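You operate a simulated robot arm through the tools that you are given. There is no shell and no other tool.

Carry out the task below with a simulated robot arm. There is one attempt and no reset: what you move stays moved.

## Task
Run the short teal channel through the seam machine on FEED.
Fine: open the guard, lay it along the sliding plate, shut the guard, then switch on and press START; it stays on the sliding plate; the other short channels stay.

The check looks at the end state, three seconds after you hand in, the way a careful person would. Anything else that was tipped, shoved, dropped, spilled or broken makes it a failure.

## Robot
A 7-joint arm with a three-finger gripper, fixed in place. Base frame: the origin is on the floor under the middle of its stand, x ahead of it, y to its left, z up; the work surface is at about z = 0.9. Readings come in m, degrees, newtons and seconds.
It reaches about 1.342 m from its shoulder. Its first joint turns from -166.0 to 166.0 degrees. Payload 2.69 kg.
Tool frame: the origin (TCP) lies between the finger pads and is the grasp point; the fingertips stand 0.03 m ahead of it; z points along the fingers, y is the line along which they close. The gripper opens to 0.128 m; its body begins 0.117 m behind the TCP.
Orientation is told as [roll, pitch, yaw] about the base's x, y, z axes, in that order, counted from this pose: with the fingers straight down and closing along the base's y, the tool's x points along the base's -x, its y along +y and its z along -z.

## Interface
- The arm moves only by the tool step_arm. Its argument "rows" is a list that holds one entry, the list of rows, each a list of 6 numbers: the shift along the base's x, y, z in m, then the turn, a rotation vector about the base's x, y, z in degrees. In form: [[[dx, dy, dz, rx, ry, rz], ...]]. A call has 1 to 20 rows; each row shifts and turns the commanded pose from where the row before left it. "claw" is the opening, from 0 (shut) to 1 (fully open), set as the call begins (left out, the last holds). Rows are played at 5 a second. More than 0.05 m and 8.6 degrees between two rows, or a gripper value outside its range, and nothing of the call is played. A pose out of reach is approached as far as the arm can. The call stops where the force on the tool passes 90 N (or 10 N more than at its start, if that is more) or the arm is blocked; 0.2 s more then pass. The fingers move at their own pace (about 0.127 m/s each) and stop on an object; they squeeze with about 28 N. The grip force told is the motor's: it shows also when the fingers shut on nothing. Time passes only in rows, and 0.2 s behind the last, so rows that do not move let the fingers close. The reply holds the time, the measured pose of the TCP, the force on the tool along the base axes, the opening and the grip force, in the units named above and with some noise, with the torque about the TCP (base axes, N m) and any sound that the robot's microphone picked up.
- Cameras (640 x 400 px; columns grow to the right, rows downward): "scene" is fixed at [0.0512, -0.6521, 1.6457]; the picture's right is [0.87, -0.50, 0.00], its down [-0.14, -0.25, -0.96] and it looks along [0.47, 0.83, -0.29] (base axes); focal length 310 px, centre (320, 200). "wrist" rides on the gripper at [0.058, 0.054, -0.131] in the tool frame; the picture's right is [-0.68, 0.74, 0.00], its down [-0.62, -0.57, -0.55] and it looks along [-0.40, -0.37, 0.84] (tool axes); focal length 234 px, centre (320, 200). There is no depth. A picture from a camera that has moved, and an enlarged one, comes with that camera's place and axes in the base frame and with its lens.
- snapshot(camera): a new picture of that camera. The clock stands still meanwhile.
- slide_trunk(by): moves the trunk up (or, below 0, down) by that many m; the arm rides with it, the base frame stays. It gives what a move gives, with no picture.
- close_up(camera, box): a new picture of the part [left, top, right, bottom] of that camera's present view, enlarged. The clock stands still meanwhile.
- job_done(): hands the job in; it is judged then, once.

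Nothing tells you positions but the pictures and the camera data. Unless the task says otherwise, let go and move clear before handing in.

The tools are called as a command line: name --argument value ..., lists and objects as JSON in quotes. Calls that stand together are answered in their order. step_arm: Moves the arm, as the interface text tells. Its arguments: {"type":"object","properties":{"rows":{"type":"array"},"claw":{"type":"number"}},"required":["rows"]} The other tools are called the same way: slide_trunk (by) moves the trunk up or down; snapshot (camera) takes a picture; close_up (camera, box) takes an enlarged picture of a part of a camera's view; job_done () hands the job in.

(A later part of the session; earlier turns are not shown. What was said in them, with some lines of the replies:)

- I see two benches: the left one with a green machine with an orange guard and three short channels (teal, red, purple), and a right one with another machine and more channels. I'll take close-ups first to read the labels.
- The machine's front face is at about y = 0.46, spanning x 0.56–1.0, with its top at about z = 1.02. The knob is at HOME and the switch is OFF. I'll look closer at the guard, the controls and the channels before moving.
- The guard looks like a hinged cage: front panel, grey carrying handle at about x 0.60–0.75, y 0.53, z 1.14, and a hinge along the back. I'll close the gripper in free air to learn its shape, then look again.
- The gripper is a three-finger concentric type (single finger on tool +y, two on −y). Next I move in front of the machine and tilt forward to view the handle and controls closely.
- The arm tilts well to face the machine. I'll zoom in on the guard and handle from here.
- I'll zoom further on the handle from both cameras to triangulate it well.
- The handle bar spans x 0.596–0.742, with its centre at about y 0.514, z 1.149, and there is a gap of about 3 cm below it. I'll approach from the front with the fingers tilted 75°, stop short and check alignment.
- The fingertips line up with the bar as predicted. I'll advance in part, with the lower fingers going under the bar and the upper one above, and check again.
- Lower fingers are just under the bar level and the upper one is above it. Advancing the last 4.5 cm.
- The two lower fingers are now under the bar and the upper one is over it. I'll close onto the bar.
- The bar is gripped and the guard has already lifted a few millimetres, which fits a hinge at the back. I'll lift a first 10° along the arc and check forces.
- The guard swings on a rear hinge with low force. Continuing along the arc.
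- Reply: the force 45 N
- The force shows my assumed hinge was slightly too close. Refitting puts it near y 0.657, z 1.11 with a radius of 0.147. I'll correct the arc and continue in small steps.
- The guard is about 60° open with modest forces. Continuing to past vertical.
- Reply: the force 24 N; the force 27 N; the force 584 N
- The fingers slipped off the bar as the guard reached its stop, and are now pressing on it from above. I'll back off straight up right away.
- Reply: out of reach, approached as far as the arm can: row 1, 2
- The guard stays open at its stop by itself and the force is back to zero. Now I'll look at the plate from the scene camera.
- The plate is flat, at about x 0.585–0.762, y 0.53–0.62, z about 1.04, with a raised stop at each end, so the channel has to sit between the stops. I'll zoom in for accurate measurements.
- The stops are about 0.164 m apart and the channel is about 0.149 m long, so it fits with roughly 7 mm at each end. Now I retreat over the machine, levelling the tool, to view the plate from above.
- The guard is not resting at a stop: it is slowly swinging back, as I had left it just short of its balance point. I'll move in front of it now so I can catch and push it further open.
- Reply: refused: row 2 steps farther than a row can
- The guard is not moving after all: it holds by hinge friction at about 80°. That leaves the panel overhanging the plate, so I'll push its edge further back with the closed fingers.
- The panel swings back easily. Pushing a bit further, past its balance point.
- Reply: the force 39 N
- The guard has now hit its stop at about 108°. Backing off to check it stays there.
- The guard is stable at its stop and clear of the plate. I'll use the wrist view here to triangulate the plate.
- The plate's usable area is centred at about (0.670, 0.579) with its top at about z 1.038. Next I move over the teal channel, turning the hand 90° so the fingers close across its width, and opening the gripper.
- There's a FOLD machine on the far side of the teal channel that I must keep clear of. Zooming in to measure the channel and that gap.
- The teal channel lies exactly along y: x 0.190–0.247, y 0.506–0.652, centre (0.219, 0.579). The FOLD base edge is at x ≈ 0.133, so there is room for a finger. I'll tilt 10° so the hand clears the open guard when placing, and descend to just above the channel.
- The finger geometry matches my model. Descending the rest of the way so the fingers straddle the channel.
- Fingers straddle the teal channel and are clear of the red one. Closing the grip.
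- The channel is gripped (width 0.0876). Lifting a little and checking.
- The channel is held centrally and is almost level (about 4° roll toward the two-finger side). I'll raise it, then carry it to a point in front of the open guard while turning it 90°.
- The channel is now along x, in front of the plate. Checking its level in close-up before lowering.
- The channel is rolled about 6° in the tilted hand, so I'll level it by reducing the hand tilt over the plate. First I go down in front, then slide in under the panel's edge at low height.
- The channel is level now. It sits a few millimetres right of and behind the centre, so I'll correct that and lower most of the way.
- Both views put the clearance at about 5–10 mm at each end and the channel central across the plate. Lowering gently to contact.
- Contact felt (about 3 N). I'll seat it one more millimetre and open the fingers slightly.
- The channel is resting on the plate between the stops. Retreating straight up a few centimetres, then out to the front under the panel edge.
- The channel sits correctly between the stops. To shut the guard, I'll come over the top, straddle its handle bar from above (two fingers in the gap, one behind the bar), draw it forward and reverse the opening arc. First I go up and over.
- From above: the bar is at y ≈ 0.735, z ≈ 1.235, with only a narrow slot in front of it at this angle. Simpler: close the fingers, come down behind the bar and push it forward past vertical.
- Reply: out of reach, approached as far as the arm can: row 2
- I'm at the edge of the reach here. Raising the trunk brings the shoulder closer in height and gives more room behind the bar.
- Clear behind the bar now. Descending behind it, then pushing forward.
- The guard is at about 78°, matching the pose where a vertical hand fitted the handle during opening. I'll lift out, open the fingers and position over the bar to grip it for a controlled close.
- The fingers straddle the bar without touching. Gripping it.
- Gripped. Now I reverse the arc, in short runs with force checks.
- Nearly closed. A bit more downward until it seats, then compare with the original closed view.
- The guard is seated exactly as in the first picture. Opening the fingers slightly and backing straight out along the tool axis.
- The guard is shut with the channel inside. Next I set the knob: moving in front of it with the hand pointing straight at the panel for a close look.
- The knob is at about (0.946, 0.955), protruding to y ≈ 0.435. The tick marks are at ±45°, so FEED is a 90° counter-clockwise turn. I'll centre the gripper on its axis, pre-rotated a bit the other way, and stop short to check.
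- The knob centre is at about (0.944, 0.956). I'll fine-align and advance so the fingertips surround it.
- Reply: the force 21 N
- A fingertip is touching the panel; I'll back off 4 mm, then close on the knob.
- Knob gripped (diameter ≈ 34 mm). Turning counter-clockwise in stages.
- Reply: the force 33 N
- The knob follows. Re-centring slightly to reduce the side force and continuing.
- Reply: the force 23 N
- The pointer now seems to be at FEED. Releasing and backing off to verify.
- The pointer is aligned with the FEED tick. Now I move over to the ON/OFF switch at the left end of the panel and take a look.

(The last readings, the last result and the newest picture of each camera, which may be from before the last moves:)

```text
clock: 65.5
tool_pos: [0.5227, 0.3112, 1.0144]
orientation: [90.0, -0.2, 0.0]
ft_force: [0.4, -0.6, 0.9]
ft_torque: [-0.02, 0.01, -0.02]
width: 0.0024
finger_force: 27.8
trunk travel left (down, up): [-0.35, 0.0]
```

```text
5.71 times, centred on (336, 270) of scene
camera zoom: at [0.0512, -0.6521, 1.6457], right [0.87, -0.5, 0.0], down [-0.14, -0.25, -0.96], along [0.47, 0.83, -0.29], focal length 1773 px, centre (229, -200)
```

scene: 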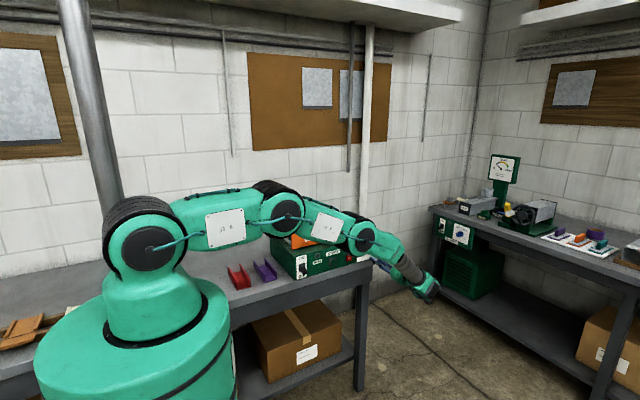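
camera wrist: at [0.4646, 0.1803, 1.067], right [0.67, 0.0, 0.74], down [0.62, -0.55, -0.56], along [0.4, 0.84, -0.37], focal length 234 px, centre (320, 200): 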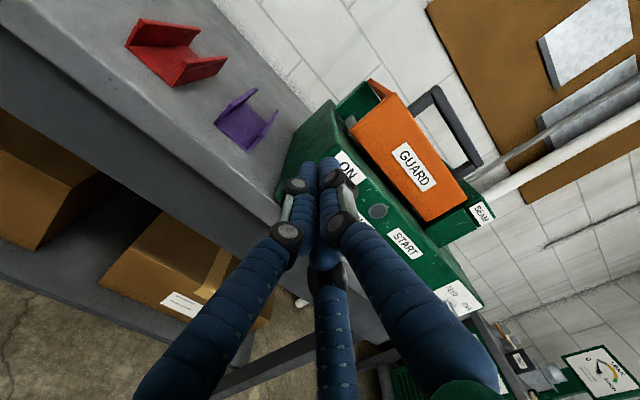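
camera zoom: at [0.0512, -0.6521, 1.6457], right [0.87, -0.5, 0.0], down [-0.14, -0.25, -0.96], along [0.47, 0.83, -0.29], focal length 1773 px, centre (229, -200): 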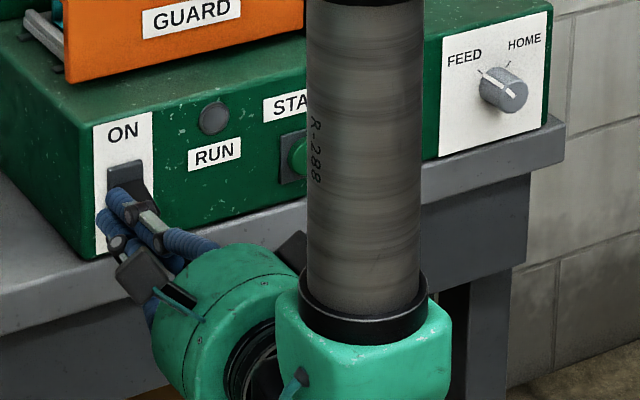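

step_arm --rows '[[[0.04, -0.01, 0, 0, 0, 0], [0.04, -0.01, 0, 0, 0, 0]]]'

close_up --camera "wrist" --box '[200, 80, 360, 240]'

close_up --camera "scene" --box '[286, 245, 342, 290]'

```text
clock: 66.1
tool_pos: [0.6046, 0.2908, 1.0144]
orientation: [90.0, -0.1, 0.1]
ft_force: [0.1, 0.8, -0.2]
ft_torque: [0.02, -0.03, 0.0]
width: 0.0022
finger_force: 28.3
trunk travel left (down, up): [-0.35, 0.0]
```

```text
2.50 times, centred on (280, 160) of wrist
camera zoom: at [0.5463, 0.159, 1.0663], right [0.68, 0.0, 0.74], down [0.62, -0.55, -0.56], along [0.4, 0.84, -0.37], focal length 585 px, centre (420, 300)
```

zoom: 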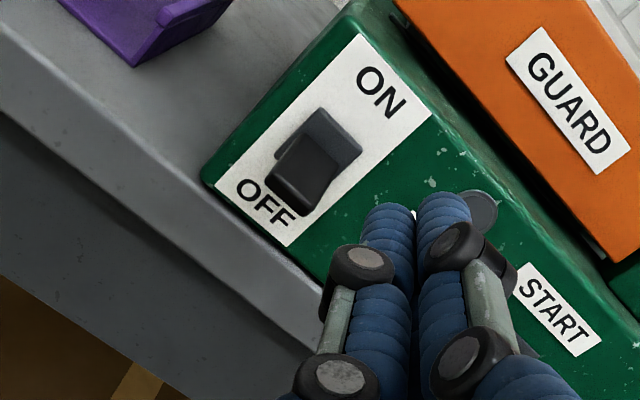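

```text
8.89 times, centred on (314, 268) of scene
camera zoom: at [0.0512, -0.6521, 1.6457], right [0.87, -0.5, 0.0], down [-0.14, -0.25, -0.96], along [0.47, 0.83, -0.29], focal length 2758 px, centre (373, -400)
```

zoom: 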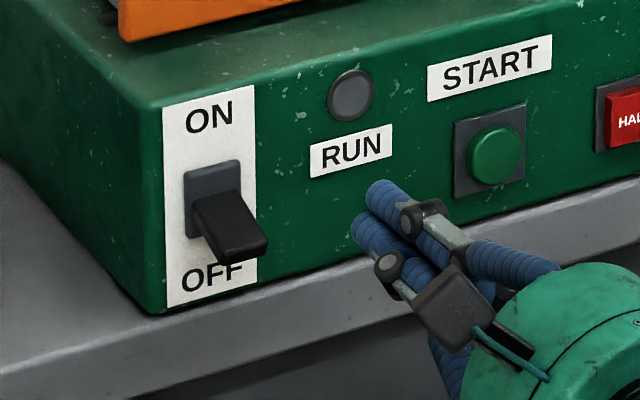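

The knob reads FEED. The switch lever pivots at about (0.586, 0.962) and its tip points out and down to z ≈ 0.938. I'll spread the fingers and rotate so one finger is at the bottom, bring that finger under the lever and lift it.

step_arm --rows '[[[-0.0016, 0.006, -0.007, 0, -7.5, 0], [-0.0016, 0.006, -0.007, 0, -7.5, 0], [-0.0016, 0.006, -0.0075, 0, -7.5, 0], [-0.0016, 0.006, -0.0075, 0, -7.5, 0], [-0.0016, 0.006, -0.0075, 0, -7.5, 0], [-0.0016, 0.006, -0.0075, 0, -7.5, 0], [-0.0016, 0.006, -0.0075, 0, -7.5, 0], [-0.0014, 0.006, -0.0075, 0, -7.5, 0]]]' --claw 0.56

snapshot --camera "wrist"

close_up --camera "scene" --box '[286, 245, 342, 290]'

```text
clock: 67.9
tool_pos: [0.5901, 0.3381, 0.9535]
orientation: [89.9, -60.1, 0.0]
ft_force: [-0.3, -0.4, -0.6]
ft_torque: [0.0, 0.04, -0.02]
width: 0.0716
finger_force: 0.0
trunk travel left (down, up): [-0.35, 0.0]
```

```text
taken
camera wrist: at [0.5164, 0.2071, 0.9286], right [-0.3, 0.0, 0.95], down [0.8, -0.55, 0.25], along [0.52, 0.84, 0.17], focal length 234 px, centre (320, 200)
```

wrist: 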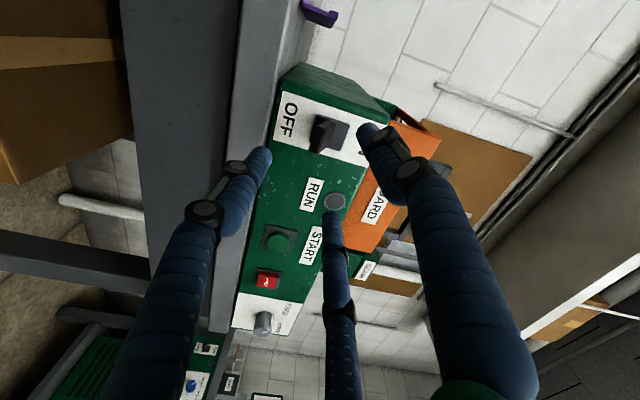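

```text
8.89 times, centred on (314, 268) of scene
camera zoom: at [0.0512, -0.6521, 1.6457], right [0.87, -0.5, 0.0], down [-0.14, -0.25, -0.96], along [0.47, 0.83, -0.29], focal length 2758 px, centre (373, -400)
```

zoom: 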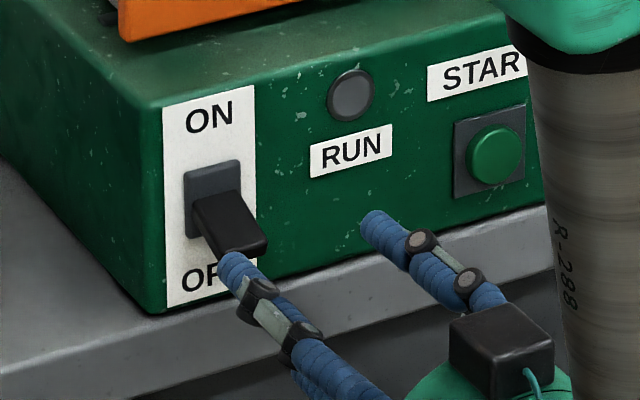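

close_up --camera "wrist" --box '[230, 70, 400, 210]'

```text
2.86 times, centred on (315, 140) of wrist
camera zoom: at [0.5164, 0.2071, 0.9286], right [-0.3, 0.0, 0.95], down [0.8, -0.55, 0.25], along [0.52, 0.84, 0.17], focal length 669 px, centre (334, 371)
```

zoom: 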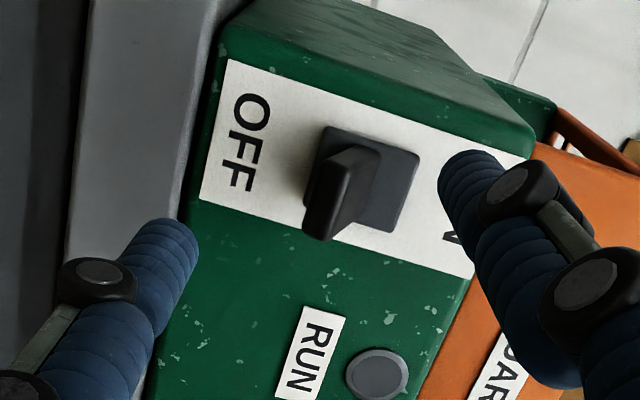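

The lever tip is at about (0.594, 0.425, 0.948), and its underside is at z ≈ 0.94. The bottom finger is well below it. Advancing under the lever.

step_arm --rows '[[[0.002, 0.023, 0, 0, 0, 0], [0.001, 0.023, 0, 0, 0, 0], [0, 0.022, 0, 0, 0, 0]]]'

close_up --camera "wrist" --box '[230, 40, 420, 210]'

close_up --camera "scene" --box '[286, 245, 342, 290]'

```text
clock: 68.7
tool_pos: [0.5947, 0.4044, 0.9552]
orientation: [90.1, -60.1, 0.0]
ft_force: [0.6, -0.2, -0.5]
ft_torque: [-0.01, -0.01, 0.02]
width: 0.0716
finger_force: 0.1
trunk travel left (down, up): [-0.35, 0.0]
```

```text
2.35 times, centred on (325, 125) of wrist
camera zoom: at [0.5195, 0.2739, 0.9294], right [-0.3, 0.0, 0.95], down [0.8, -0.55, 0.25], along [0.52, 0.84, 0.17], focal length 551 px, centre (308, 376)
```

zoom: 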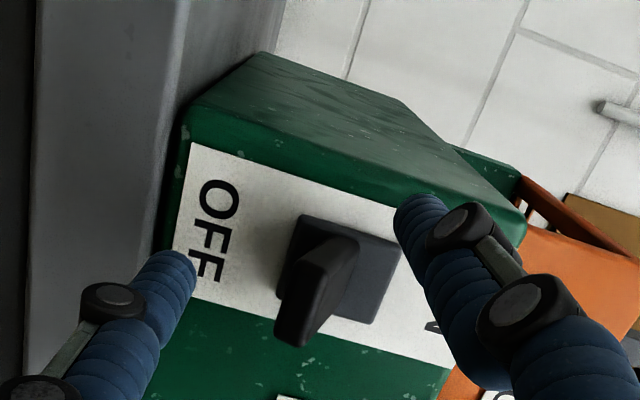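

```text
8.89 times, centred on (314, 268) of scene
camera zoom: at [0.0512, -0.6521, 1.6457], right [0.87, -0.5, 0.0], down [-0.14, -0.25, -0.96], along [0.47, 0.83, -0.29], focal length 2758 px, centre (373, -400)
```

zoom: 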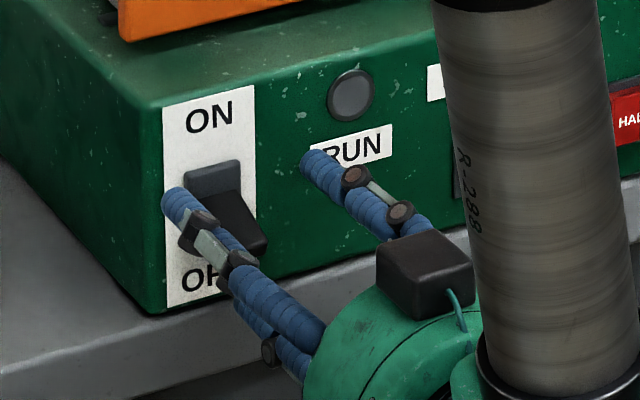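

step_arm --rows '[[[0, 0, 0.01, 0, 0, 0], [0, 0, 0.01, 0, 0, 0], [0, 0, 0.01, 0, 0, 0], [0, 0, 0.01, 0, 0, 0]]]'

close_up --camera "scene" --box '[286, 245, 342, 290]'

close_up --camera "wrist" --box '[230, 40, 420, 210]'

```text
clock: 69.7
tool_pos: [0.5945, 0.4057, 0.9945]
orientation: [90.0, -60.1, -0.1]
ft_force: [0.7, 0.1, -0.1]
ft_torque: [-0.03, -0.02, 0.0]
width: 0.0719
finger_force: 0.0
trunk travel left (down, up): [-0.35, 0.0]
```

```text
8.89 times, centred on (314, 268) of scene
camera zoom: at [0.0512, -0.6521, 1.6457], right [0.87, -0.5, 0.0], down [-0.14, -0.25, -0.96], along [0.47, 0.83, -0.29], focal length 2758 px, centre (373, -400)
```

zoom: 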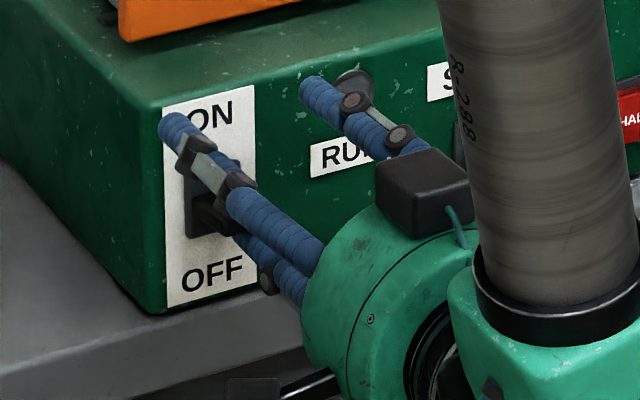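

```text
2.35 times, centred on (325, 125) of wrist
camera zoom: at [0.5192, 0.2742, 0.9692], right [-0.3, 0.0, 0.95], down [0.8, -0.55, 0.25], along [0.52, 0.84, 0.17], focal length 551 px, centre (308, 376)
```

zoom: 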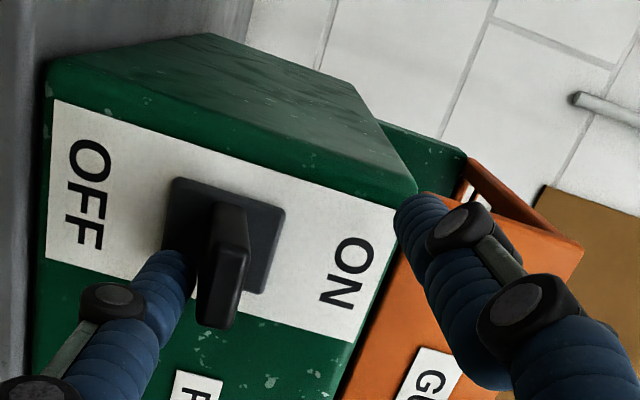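

The lever is moving and is now about horizontal. Continuing upward.

step_arm --rows '[[[0, 0, 0.01, 0, 0, 0], [0, 0, 0.01, 0, 0, 0]]]'

close_up --camera "wrist" --box '[230, 40, 420, 210]'

```text
clock: 70.3
tool_pos: [0.5927, 0.4049, 1.0111]
orientation: [89.6, -59.9, 0.3]
ft_force: [0.3, -2.3, -31.1]
ft_torque: [-0.84, -0.11, -0.32]
width: 0.093
finger_force: 16.0
trunk travel left (down, up): [-0.35, 0.0]
```

```text
2.35 times, centred on (325, 125) of wrist
camera zoom: at [0.5175, 0.2738, 0.9862], right [-0.3, 0.0, 0.95], down [0.8, -0.55, 0.25], along [0.52, 0.84, 0.16], focal length 551 px, centre (308, 376)
```

zoom: 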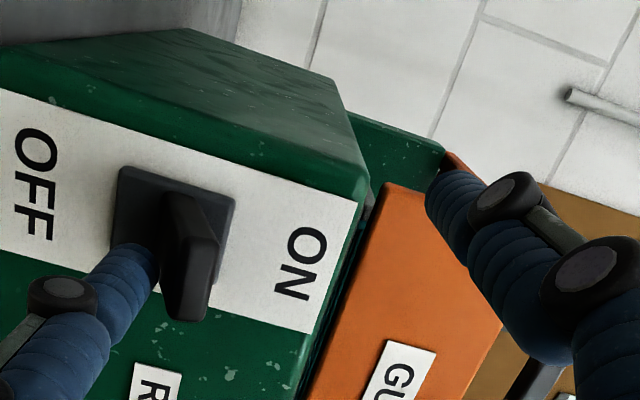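

step_arm --rows '[[[0, 0, -0.012, 0, 0, 0], [0, 0, 0, 0, 0, 0]]]'

close_up --camera "wrist" --box '[230, 40, 420, 210]'

close_up --camera "scene" --box '[286, 245, 342, 290]'

```text
clock: 70.9
tool_pos: [0.5951, 0.405, 1.002]
orientation: [90.1, -60.2, 0.0]
ft_force: [1.9, -0.2, -12.0]
ft_torque: [-0.34, -0.07, -0.06]
width: 0.0798
finger_force: 6.0
trunk travel left (down, up): [-0.35, 0.0]
```

```text
2.35 times, centred on (325, 125) of wrist
camera zoom: at [0.5196, 0.2745, 0.9771], right [-0.3, 0.0, 0.95], down [0.8, -0.55, 0.25], along [0.52, 0.84, 0.17], focal length 551 px, centre (308, 376)
```

zoom: 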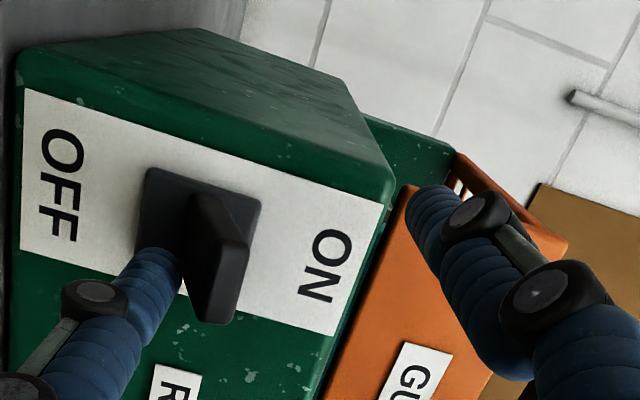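

```text
8.89 times, centred on (314, 268) of scene
camera zoom: at [0.0512, -0.6521, 1.6457], right [0.87, -0.5, 0.0], down [-0.14, -0.25, -0.96], along [0.47, 0.83, -0.29], focal length 2758 px, centre (373, -400)
```

zoom: 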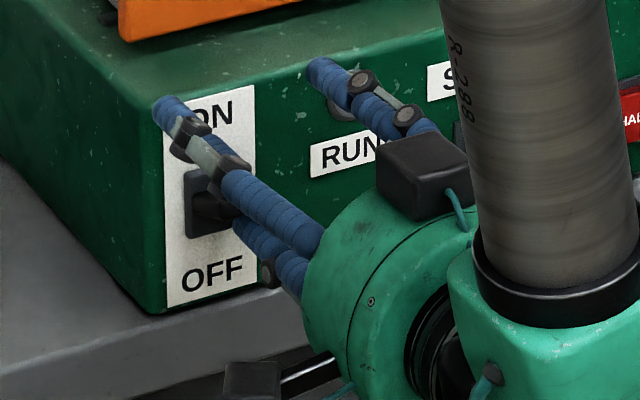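

step_arm --rows '[[[0, 0, -0.01, 0, 0, 0], [0, 0, -0.015, 0, 0, 0], [0, -0.03, -0.005, 0, 0, 0], [0, -0.04, 0, 0, 0, 0]]]'

close_up --camera "wrist" --box '[230, 70, 400, 210]'

close_up --camera "scene" --box '[286, 245, 342, 290]'

```text
clock: 71.9
tool_pos: [0.5954, 0.3343, 0.9719]
orientation: [90.1, -60.1, 0.1]
ft_force: [0.0, 0.6, 0.6]
ft_torque: [0.02, -0.01, -0.01]
width: 0.0722
finger_force: 0.1
trunk travel left (down, up): [-0.35, 0.0]
```

```text
2.86 times, centred on (315, 140) of wrist
camera zoom: at [0.5204, 0.2038, 0.9479], right [-0.3, 0.0, 0.95], down [0.8, -0.55, 0.25], along [0.52, 0.84, 0.17], focal length 669 px, centre (334, 371)
```

zoom: 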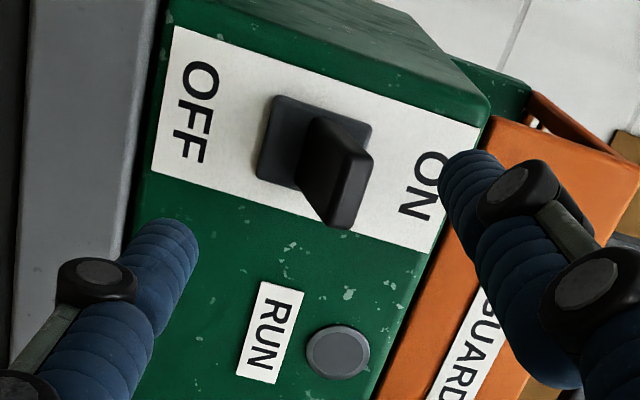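

```text
8.89 times, centred on (314, 268) of scene
camera zoom: at [0.0512, -0.6521, 1.6457], right [0.87, -0.5, 0.0], down [-0.14, -0.25, -0.96], along [0.47, 0.83, -0.29], focal length 2758 px, centre (373, -400)
```

zoom: 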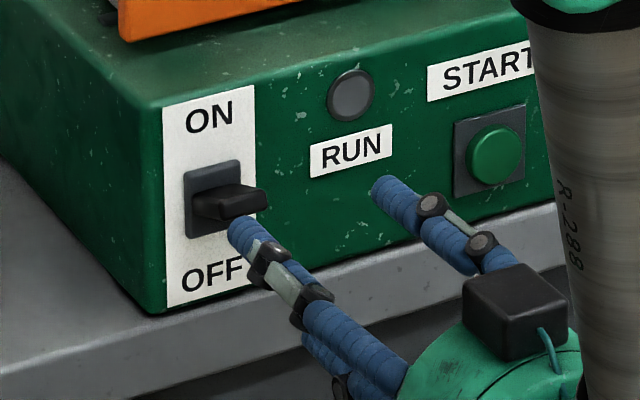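

The lever is now in the ON position and stays there. Next I close the fingers, rotate back, and line up in front of START.

step_arm --rows '[[[0, -0.02, 0, 0, 7.5, 0], [0.021, 0, -0.003, 0, 7.5, 0], [0.021, 0, -0.003, 0, 7.5, 0], [0.021, 0, -0.003, 0, 7.5, 0], [0.021, 0, -0.003, 0, 7.5, 0], [0.021, 0, -0.003, 0, 7.5, 0], [0.021, 0, -0.003, 0, 7.5, 0], [0.021, 0, -0.003, 0, 7.6, 0]]]' --claw 0.0

snapshot --camera "wrist"

close_up --camera "wrist" --box '[240, 60, 400, 200]'

close_up --camera "scene" --box '[286, 225, 382, 295]'

```text
clock: 73.7
tool_pos: [0.7409, 0.3155, 0.9507]
orientation: [90.1, 0.1, 0.0]
ft_force: [-0.7, 0.2, -0.5]
ft_torque: [-0.04, 0.0, 0.01]
width: 0.0022
finger_force: 27.7
trunk travel left (down, up): [-0.35, 0.0]
```

```text
taken
camera wrist: at [0.6829, 0.184, 1.0031], right [0.68, 0.0, 0.74], down [0.62, -0.55, -0.57], along [0.4, 0.84, -0.37], focal length 234 px, centre (320, 200)
```

wrist: 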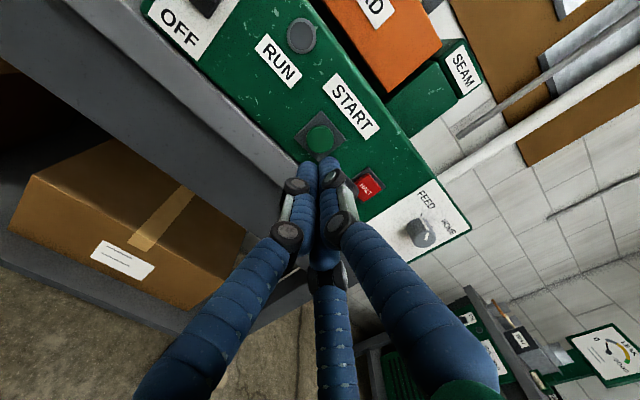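

```text
2.86 times, centred on (320, 130) of wrist
camera zoom: at [0.6829, 0.184, 1.0031], right [0.68, 0.0, 0.74], down [0.62, -0.55, -0.57], along [0.4, 0.84, -0.37], focal length 669 px, centre (320, 400)
```

zoom: 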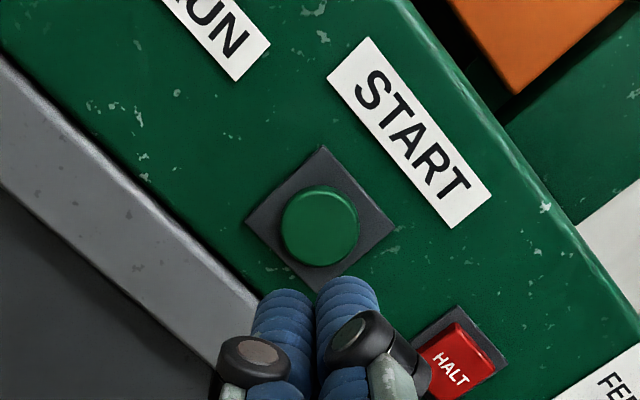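

```text
5.71 times, centred on (334, 260) of scene
camera zoom: at [0.0512, -0.6521, 1.6457], right [0.87, -0.5, 0.0], down [-0.14, -0.25, -0.96], along [0.47, 0.83, -0.29], focal length 1773 px, centre (240, -143)
```

zoom: 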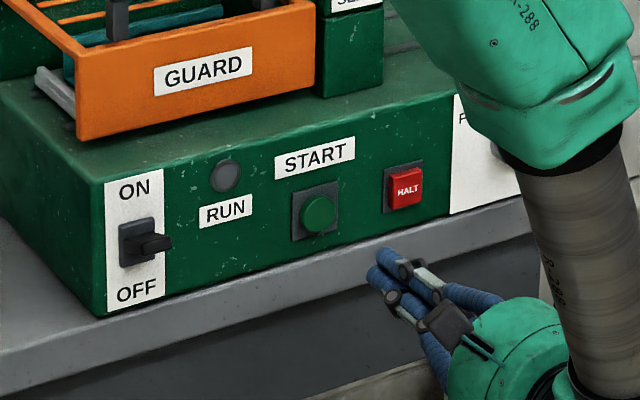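

START is centred at about (0.747, 0.945). The guard is closed, the knob is at FEED and the switch is ON. I'll align and approach the button.

step_arm --rows '[[[0.006, 0.02, -0.006, 0, 0, 0], [0, 0.03, 0, 0, 0, 0], [0, 0.03, 0, 0, 0, 0]]]'

close_up --camera "wrist" --box '[240, 60, 400, 200]'

close_up --camera "scene" --box '[310, 235, 366, 280]'

```text
clock: 74.5
tool_pos: [0.7478, 0.3949, 0.9452]
orientation: [90.1, 0.0, 0.0]
ft_force: [0.0, -0.1, 0.1]
ft_torque: [0.02, 0.01, -0.02]
width: 0.0024
finger_force: 27.9
trunk travel left (down, up): [-0.35, 0.0]
```

```text
2.86 times, centred on (320, 130) of wrist
camera zoom: at [0.6887, 0.2635, 0.9975], right [0.68, 0.0, 0.74], down [0.62, -0.55, -0.57], along [0.4, 0.84, -0.37], focal length 669 px, centre (320, 400)
```

zoom: 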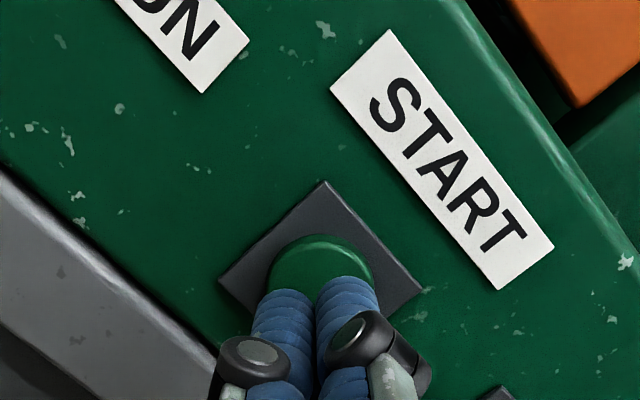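

```text
8.89 times, centred on (338, 258) of scene
camera zoom: at [0.0512, -0.6521, 1.6457], right [0.87, -0.5, 0.0], down [-0.14, -0.25, -0.96], along [0.47, 0.83, -0.29], focal length 2758 px, centre (160, -311)
```

zoom: 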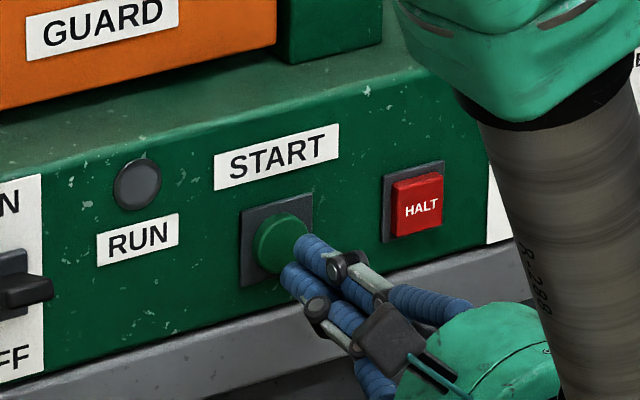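

Well aligned on the button. Pressing gently in small steps.

step_arm --rows '[[[0, 0.008, 0, 0, 0, 0], [0, 0.005, 0, 0, 0, 0], [0, 0.004, 0, 0, 0, 0]]]'

close_up --camera "scene" --box '[270, 205, 366, 280]'

```text
clock: 75.3
tool_pos: [0.7458, 0.411, 0.9446]
orientation: [90.0, 0.0, 0.0]
ft_force: [0.6, 0.3, -0.9]
ft_torque: [0.0, 0.0, 0.0]
width: 0.0025
finger_force: 28.0
trunk travel left (down, up): [-0.35, 0.0]
```

```text
5.33 times, centred on (318, 242) of scene
camera zoom: at [0.0512, -0.6521, 1.6457], right [0.87, -0.5, 0.0], down [-0.14, -0.25, -0.96], along [0.47, 0.83, -0.29], focal length 1655 px, centre (331, -27)
```

zoom: 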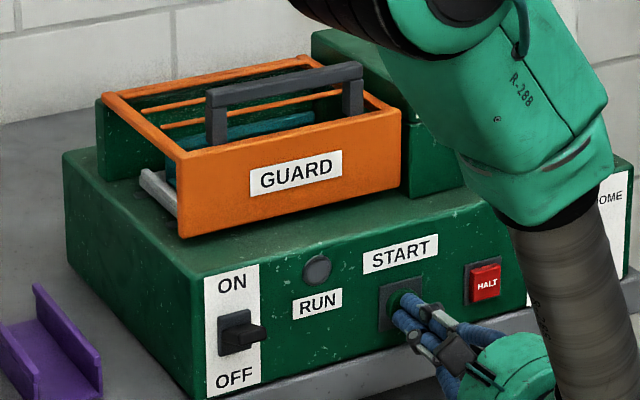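

step_arm --rows '[[[0, 0.004, 0, 0, 0, 0], [0, 0.003, 0, 0, 0, 0]]]'

close_up --camera "scene" --box '[270, 205, 366, 280]'

```text
clock: 75.9
tool_pos: [0.7469, 0.4184, 0.9447]
orientation: [89.9, 0.0, 0.0]
ft_force: [-0.1, -2.1, 0.3]
ft_torque: [0.04, 0.02, -0.01]
width: 0.0058
finger_force: 31.5
trunk travel left (down, up): [-0.35, 0.0]
heard: click
```

```text
5.33 times, centred on (318, 242) of scene
camera zoom: at [0.0512, -0.6521, 1.6457], right [0.87, -0.5, 0.0], down [-0.14, -0.25, -0.96], along [0.47, 0.83, -0.29], focal length 1655 px, centre (331, -27)
```

zoom: 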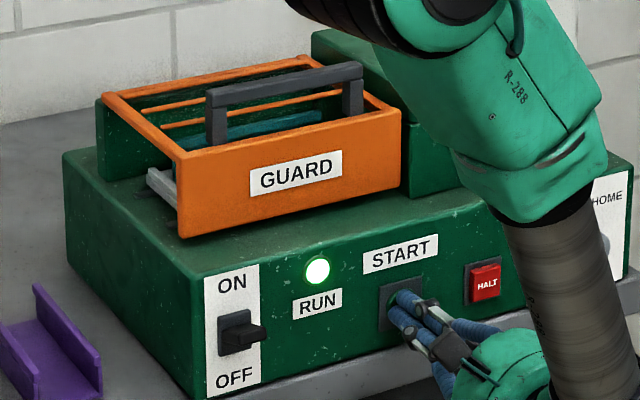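

Click: the RUN lamp is lit and the plate is starting to feed. Backing off the button and letting it run.

step_arm --rows '[[[0, -0.02, 0, 0, 0, 0], [0, -0.03, 0, 0, 0, 0], [0, -0.04, 0, 0, 0, 0], [0, -0.03, 0, 0, 0, 0]]]'

close_up --camera "scene" --box '[262, 195, 390, 285]'

```text
clock: 76.9
tool_pos: [0.7457, 0.2973, 0.9464]
orientation: [90.0, 0.0, 0.0]
ft_force: [-0.7, 0.0, 0.2]
ft_torque: [0.02, -0.02, 0.02]
width: 0.0023
finger_force: 31.4
trunk travel left (down, up): [-0.35, 0.0]
```

```text
4.44 times, centred on (326, 240) of scene
camera zoom: at [0.0512, -0.6521, 1.6457], right [0.87, -0.5, 0.0], down [-0.14, -0.25, -0.96], along [0.47, 0.83, -0.29], focal length 1379 px, centre (293, 22)
```

zoom: 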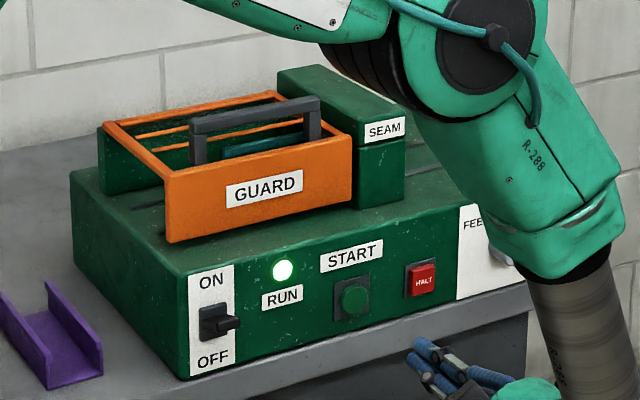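

The plate is feeding under the SEAM head. I'll withdraw the arm while it runs.

step_arm --rows '[[[0, -0.03, 0.01, 0, 0, 0], [-0.02, -0.02, 0.03, -4, 0, 0], [-0.03, -0.01, 0.035, -6, 0, 0], [-0.03, 0, 0.035, -6, 0, 0], [-0.03, 0, 0.035, -6, 0, 0], [-0.03, 0, 0.035, -6, 0, 0], [-0.03, 0, 0.035, -6, 0, 0], [-0.03, 0, 0.035, -6, 0, 0]]]'

snapshot --camera "scene"

close_up --camera "scene" --box '[262, 195, 390, 285]'

```text
clock: 78.7
tool_pos: [0.5433, 0.2369, 1.1931]
orientation: [49.9, 0.1, 0.0]
ft_force: [0.4, 0.7, 0.0]
ft_torque: [0.02, -0.02, 0.0]
width: 0.0022
finger_force: 31.4
trunk travel left (down, up): [-0.35, 0.0]
```

```text
taken
```

scene: 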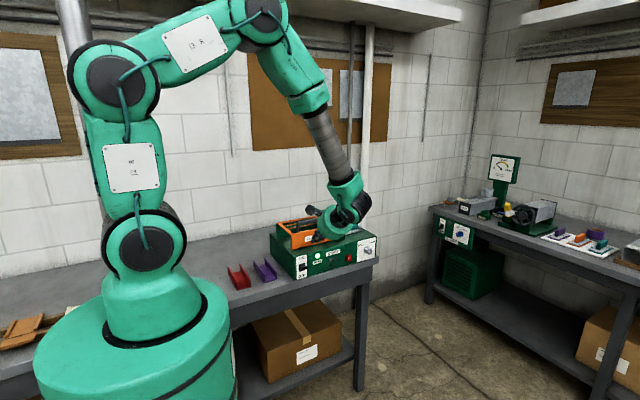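

```text
4.44 times, centred on (326, 240) of scene
camera zoom: at [0.0512, -0.6521, 1.6457], right [0.87, -0.5, 0.0], down [-0.14, -0.25, -0.96], along [0.47, 0.83, -0.29], focal length 1379 px, centre (293, 22)
```

zoom: 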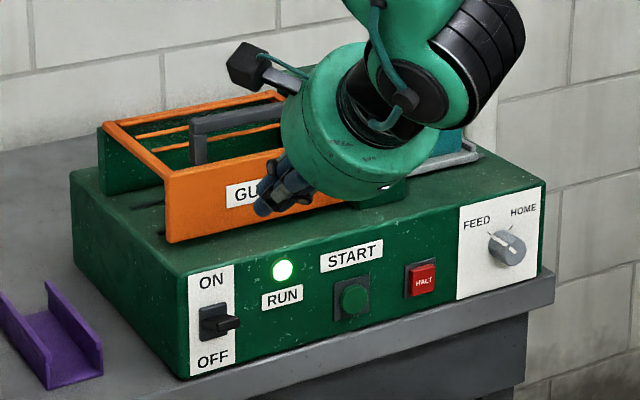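

The plate with the channel has passed to the outfeed side. I'll move further away and watch it finish.

step_arm --rows '[[[-0.035, 0, 0.03, -6, 0, 0], [-0.035, 0, 0.03, -6, 0, 0], [-0.035, 0.01, 0.03, -6, 0, 0], [-0.03, 0.02, 0.02, -6, 0, 0], [-0.02, 0.02, 0.02, -6, 0, 0]]]'

close_up --camera "scene" --box '[262, 195, 390, 285]'

snapshot --camera "scene"

```text
clock: 79.9
tool_pos: [0.392, 0.2889, 1.325]
orientation: [19.9, 0.0, 0.1]
ft_force: [-0.5, -0.3, -1.0]
ft_torque: [-0.01, 0.01, -0.04]
width: 0.0023
finger_force: 31.7
trunk travel left (down, up): [-0.35, 0.0]
```

```text
4.44 times, centred on (326, 240) of scene
camera zoom: at [0.0512, -0.6521, 1.6457], right [0.87, -0.5, 0.0], down [-0.14, -0.25, -0.96], along [0.47, 0.83, -0.29], focal length 1379 px, centre (293, 22)
```

zoom: 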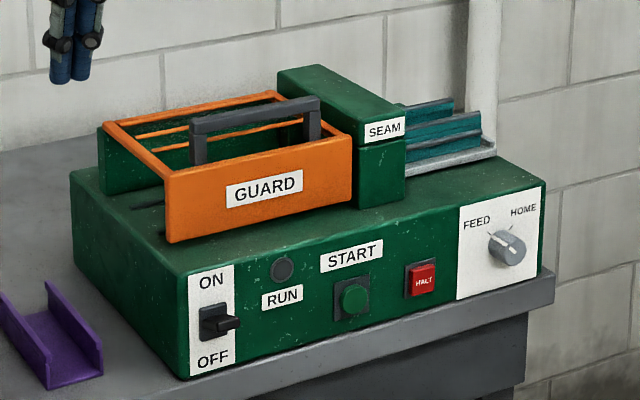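

```text
taken
```

scene: 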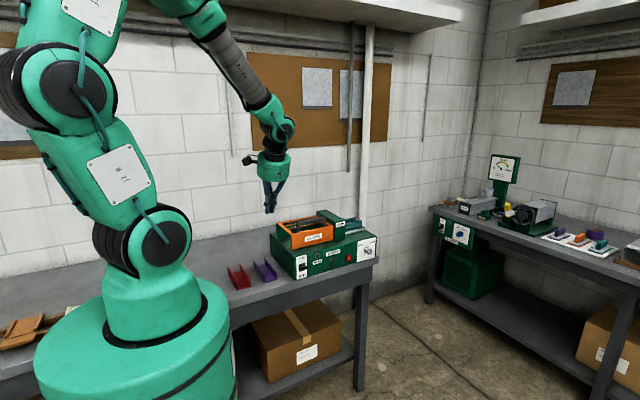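

The RUN lamp is off and the plate with the teal channel is on the outfeed side. I'll check the details before handing in.

close_up --camera "scene" --box '[336, 208, 376, 238]'

close_up --camera "scene" --box '[190, 220, 310, 310]'

step_arm --rows '[[[0, 0, 0.01, -5, 0, 0], [0, 0, 0.01, -5, 0, 0], [0, 0, 0.01, -5, 0, 0], [0, 0, 0, -4.9, 0, 0], [0, 0, 0, 0, 0, 0], [0, 0, 0, 0, 0, 0]]]' --claw 0.5

snapshot --camera "scene"

close_up --camera "scene" --box '[262, 195, 390, 285]'

```text
13.33 times, centred on (356, 223) of scene
camera zoom: at [0.0512, -0.6521, 1.6457], right [0.87, -0.5, 0.0], down [-0.14, -0.25, -0.96], along [0.47, 0.83, -0.29], focal length 4138 px, centre (-160, -107)
```

zoom: 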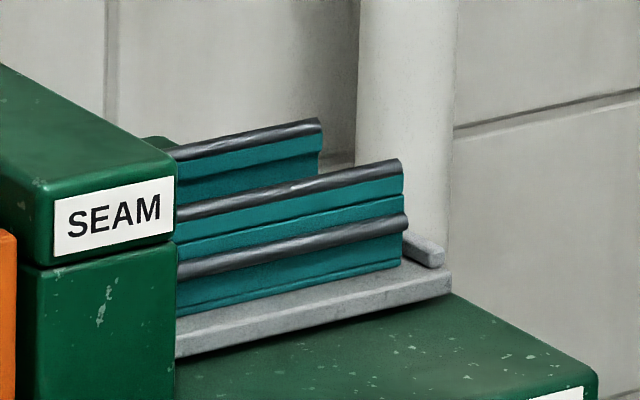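

```text
4.44 times, centred on (250, 265) of scene
camera zoom: at [0.0512, -0.6521, 1.6457], right [0.87, -0.5, 0.0], down [-0.14, -0.25, -0.96], along [0.47, 0.83, -0.29], focal length 1379 px, centre (631, -89)
```

zoom: 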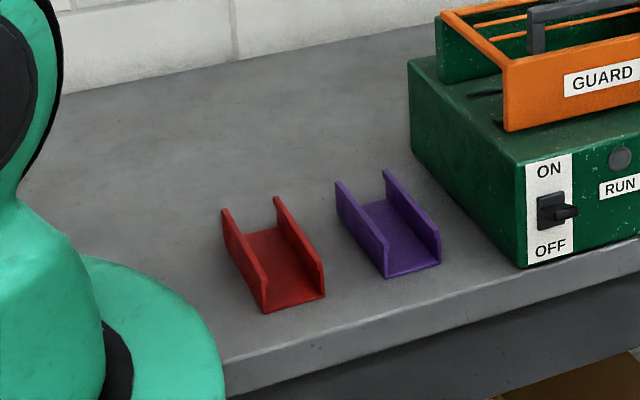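

```text
clock: 81.3
tool_pos: [0.3921, 0.2879, 1.3551]
orientation: [0.0, 0.0, 0.1]
ft_force: [-0.1, 0.1, 0.9]
ft_torque: [0.03, 0.0, -0.02]
width: 0.064
finger_force: 0.0
trunk travel left (down, up): [-0.35, 0.0]
```

```text
taken
```

scene: 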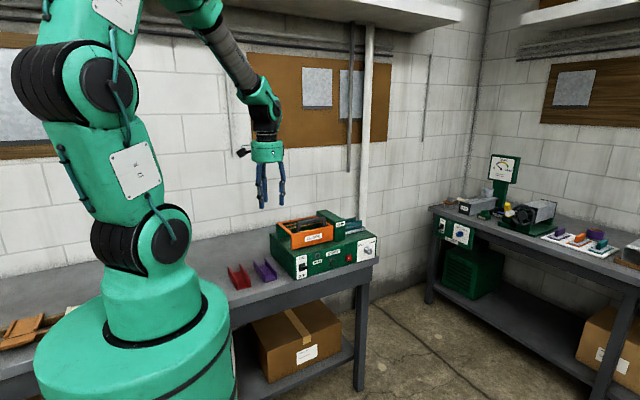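

```text
4.44 times, centred on (326, 240) of scene
camera zoom: at [0.0512, -0.6521, 1.6457], right [0.87, -0.5, 0.0], down [-0.14, -0.25, -0.96], along [0.47, 0.83, -0.29], focal length 1379 px, centre (293, 22)
```

zoom: 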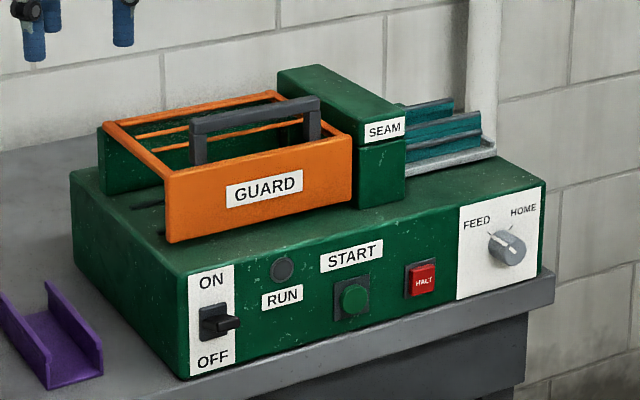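

The teal channel now carries the dark seam beads and rests on the sliding plate at the outfeed. The guard is shut, the run has finished, the red and purple channels are untouched, and the arm is clear with nothing in its grip. Handing in.

job_done

```text
The job is handed in.
```

The teal channel has been run through the seam machine on FEED and handed in. It now has dark seam beads and rests on the sliding plate at the outfeed side.

- **End state:** The guard is shut, the knob is at FEED, the switch is ON and the RUN lamp is out. The red and purple channels look untouched, and the arm is clear with an empty gripper.
- **Guard:** While opening it, my fingers slipped off the handle and pressed down on it, with a spike of about 560 N on the tool. The guard still swung freely and seated in its original position, and I saw no damage in the pictures.
- **Trunk:** I raised it by 0.1 m for reach and left it there.
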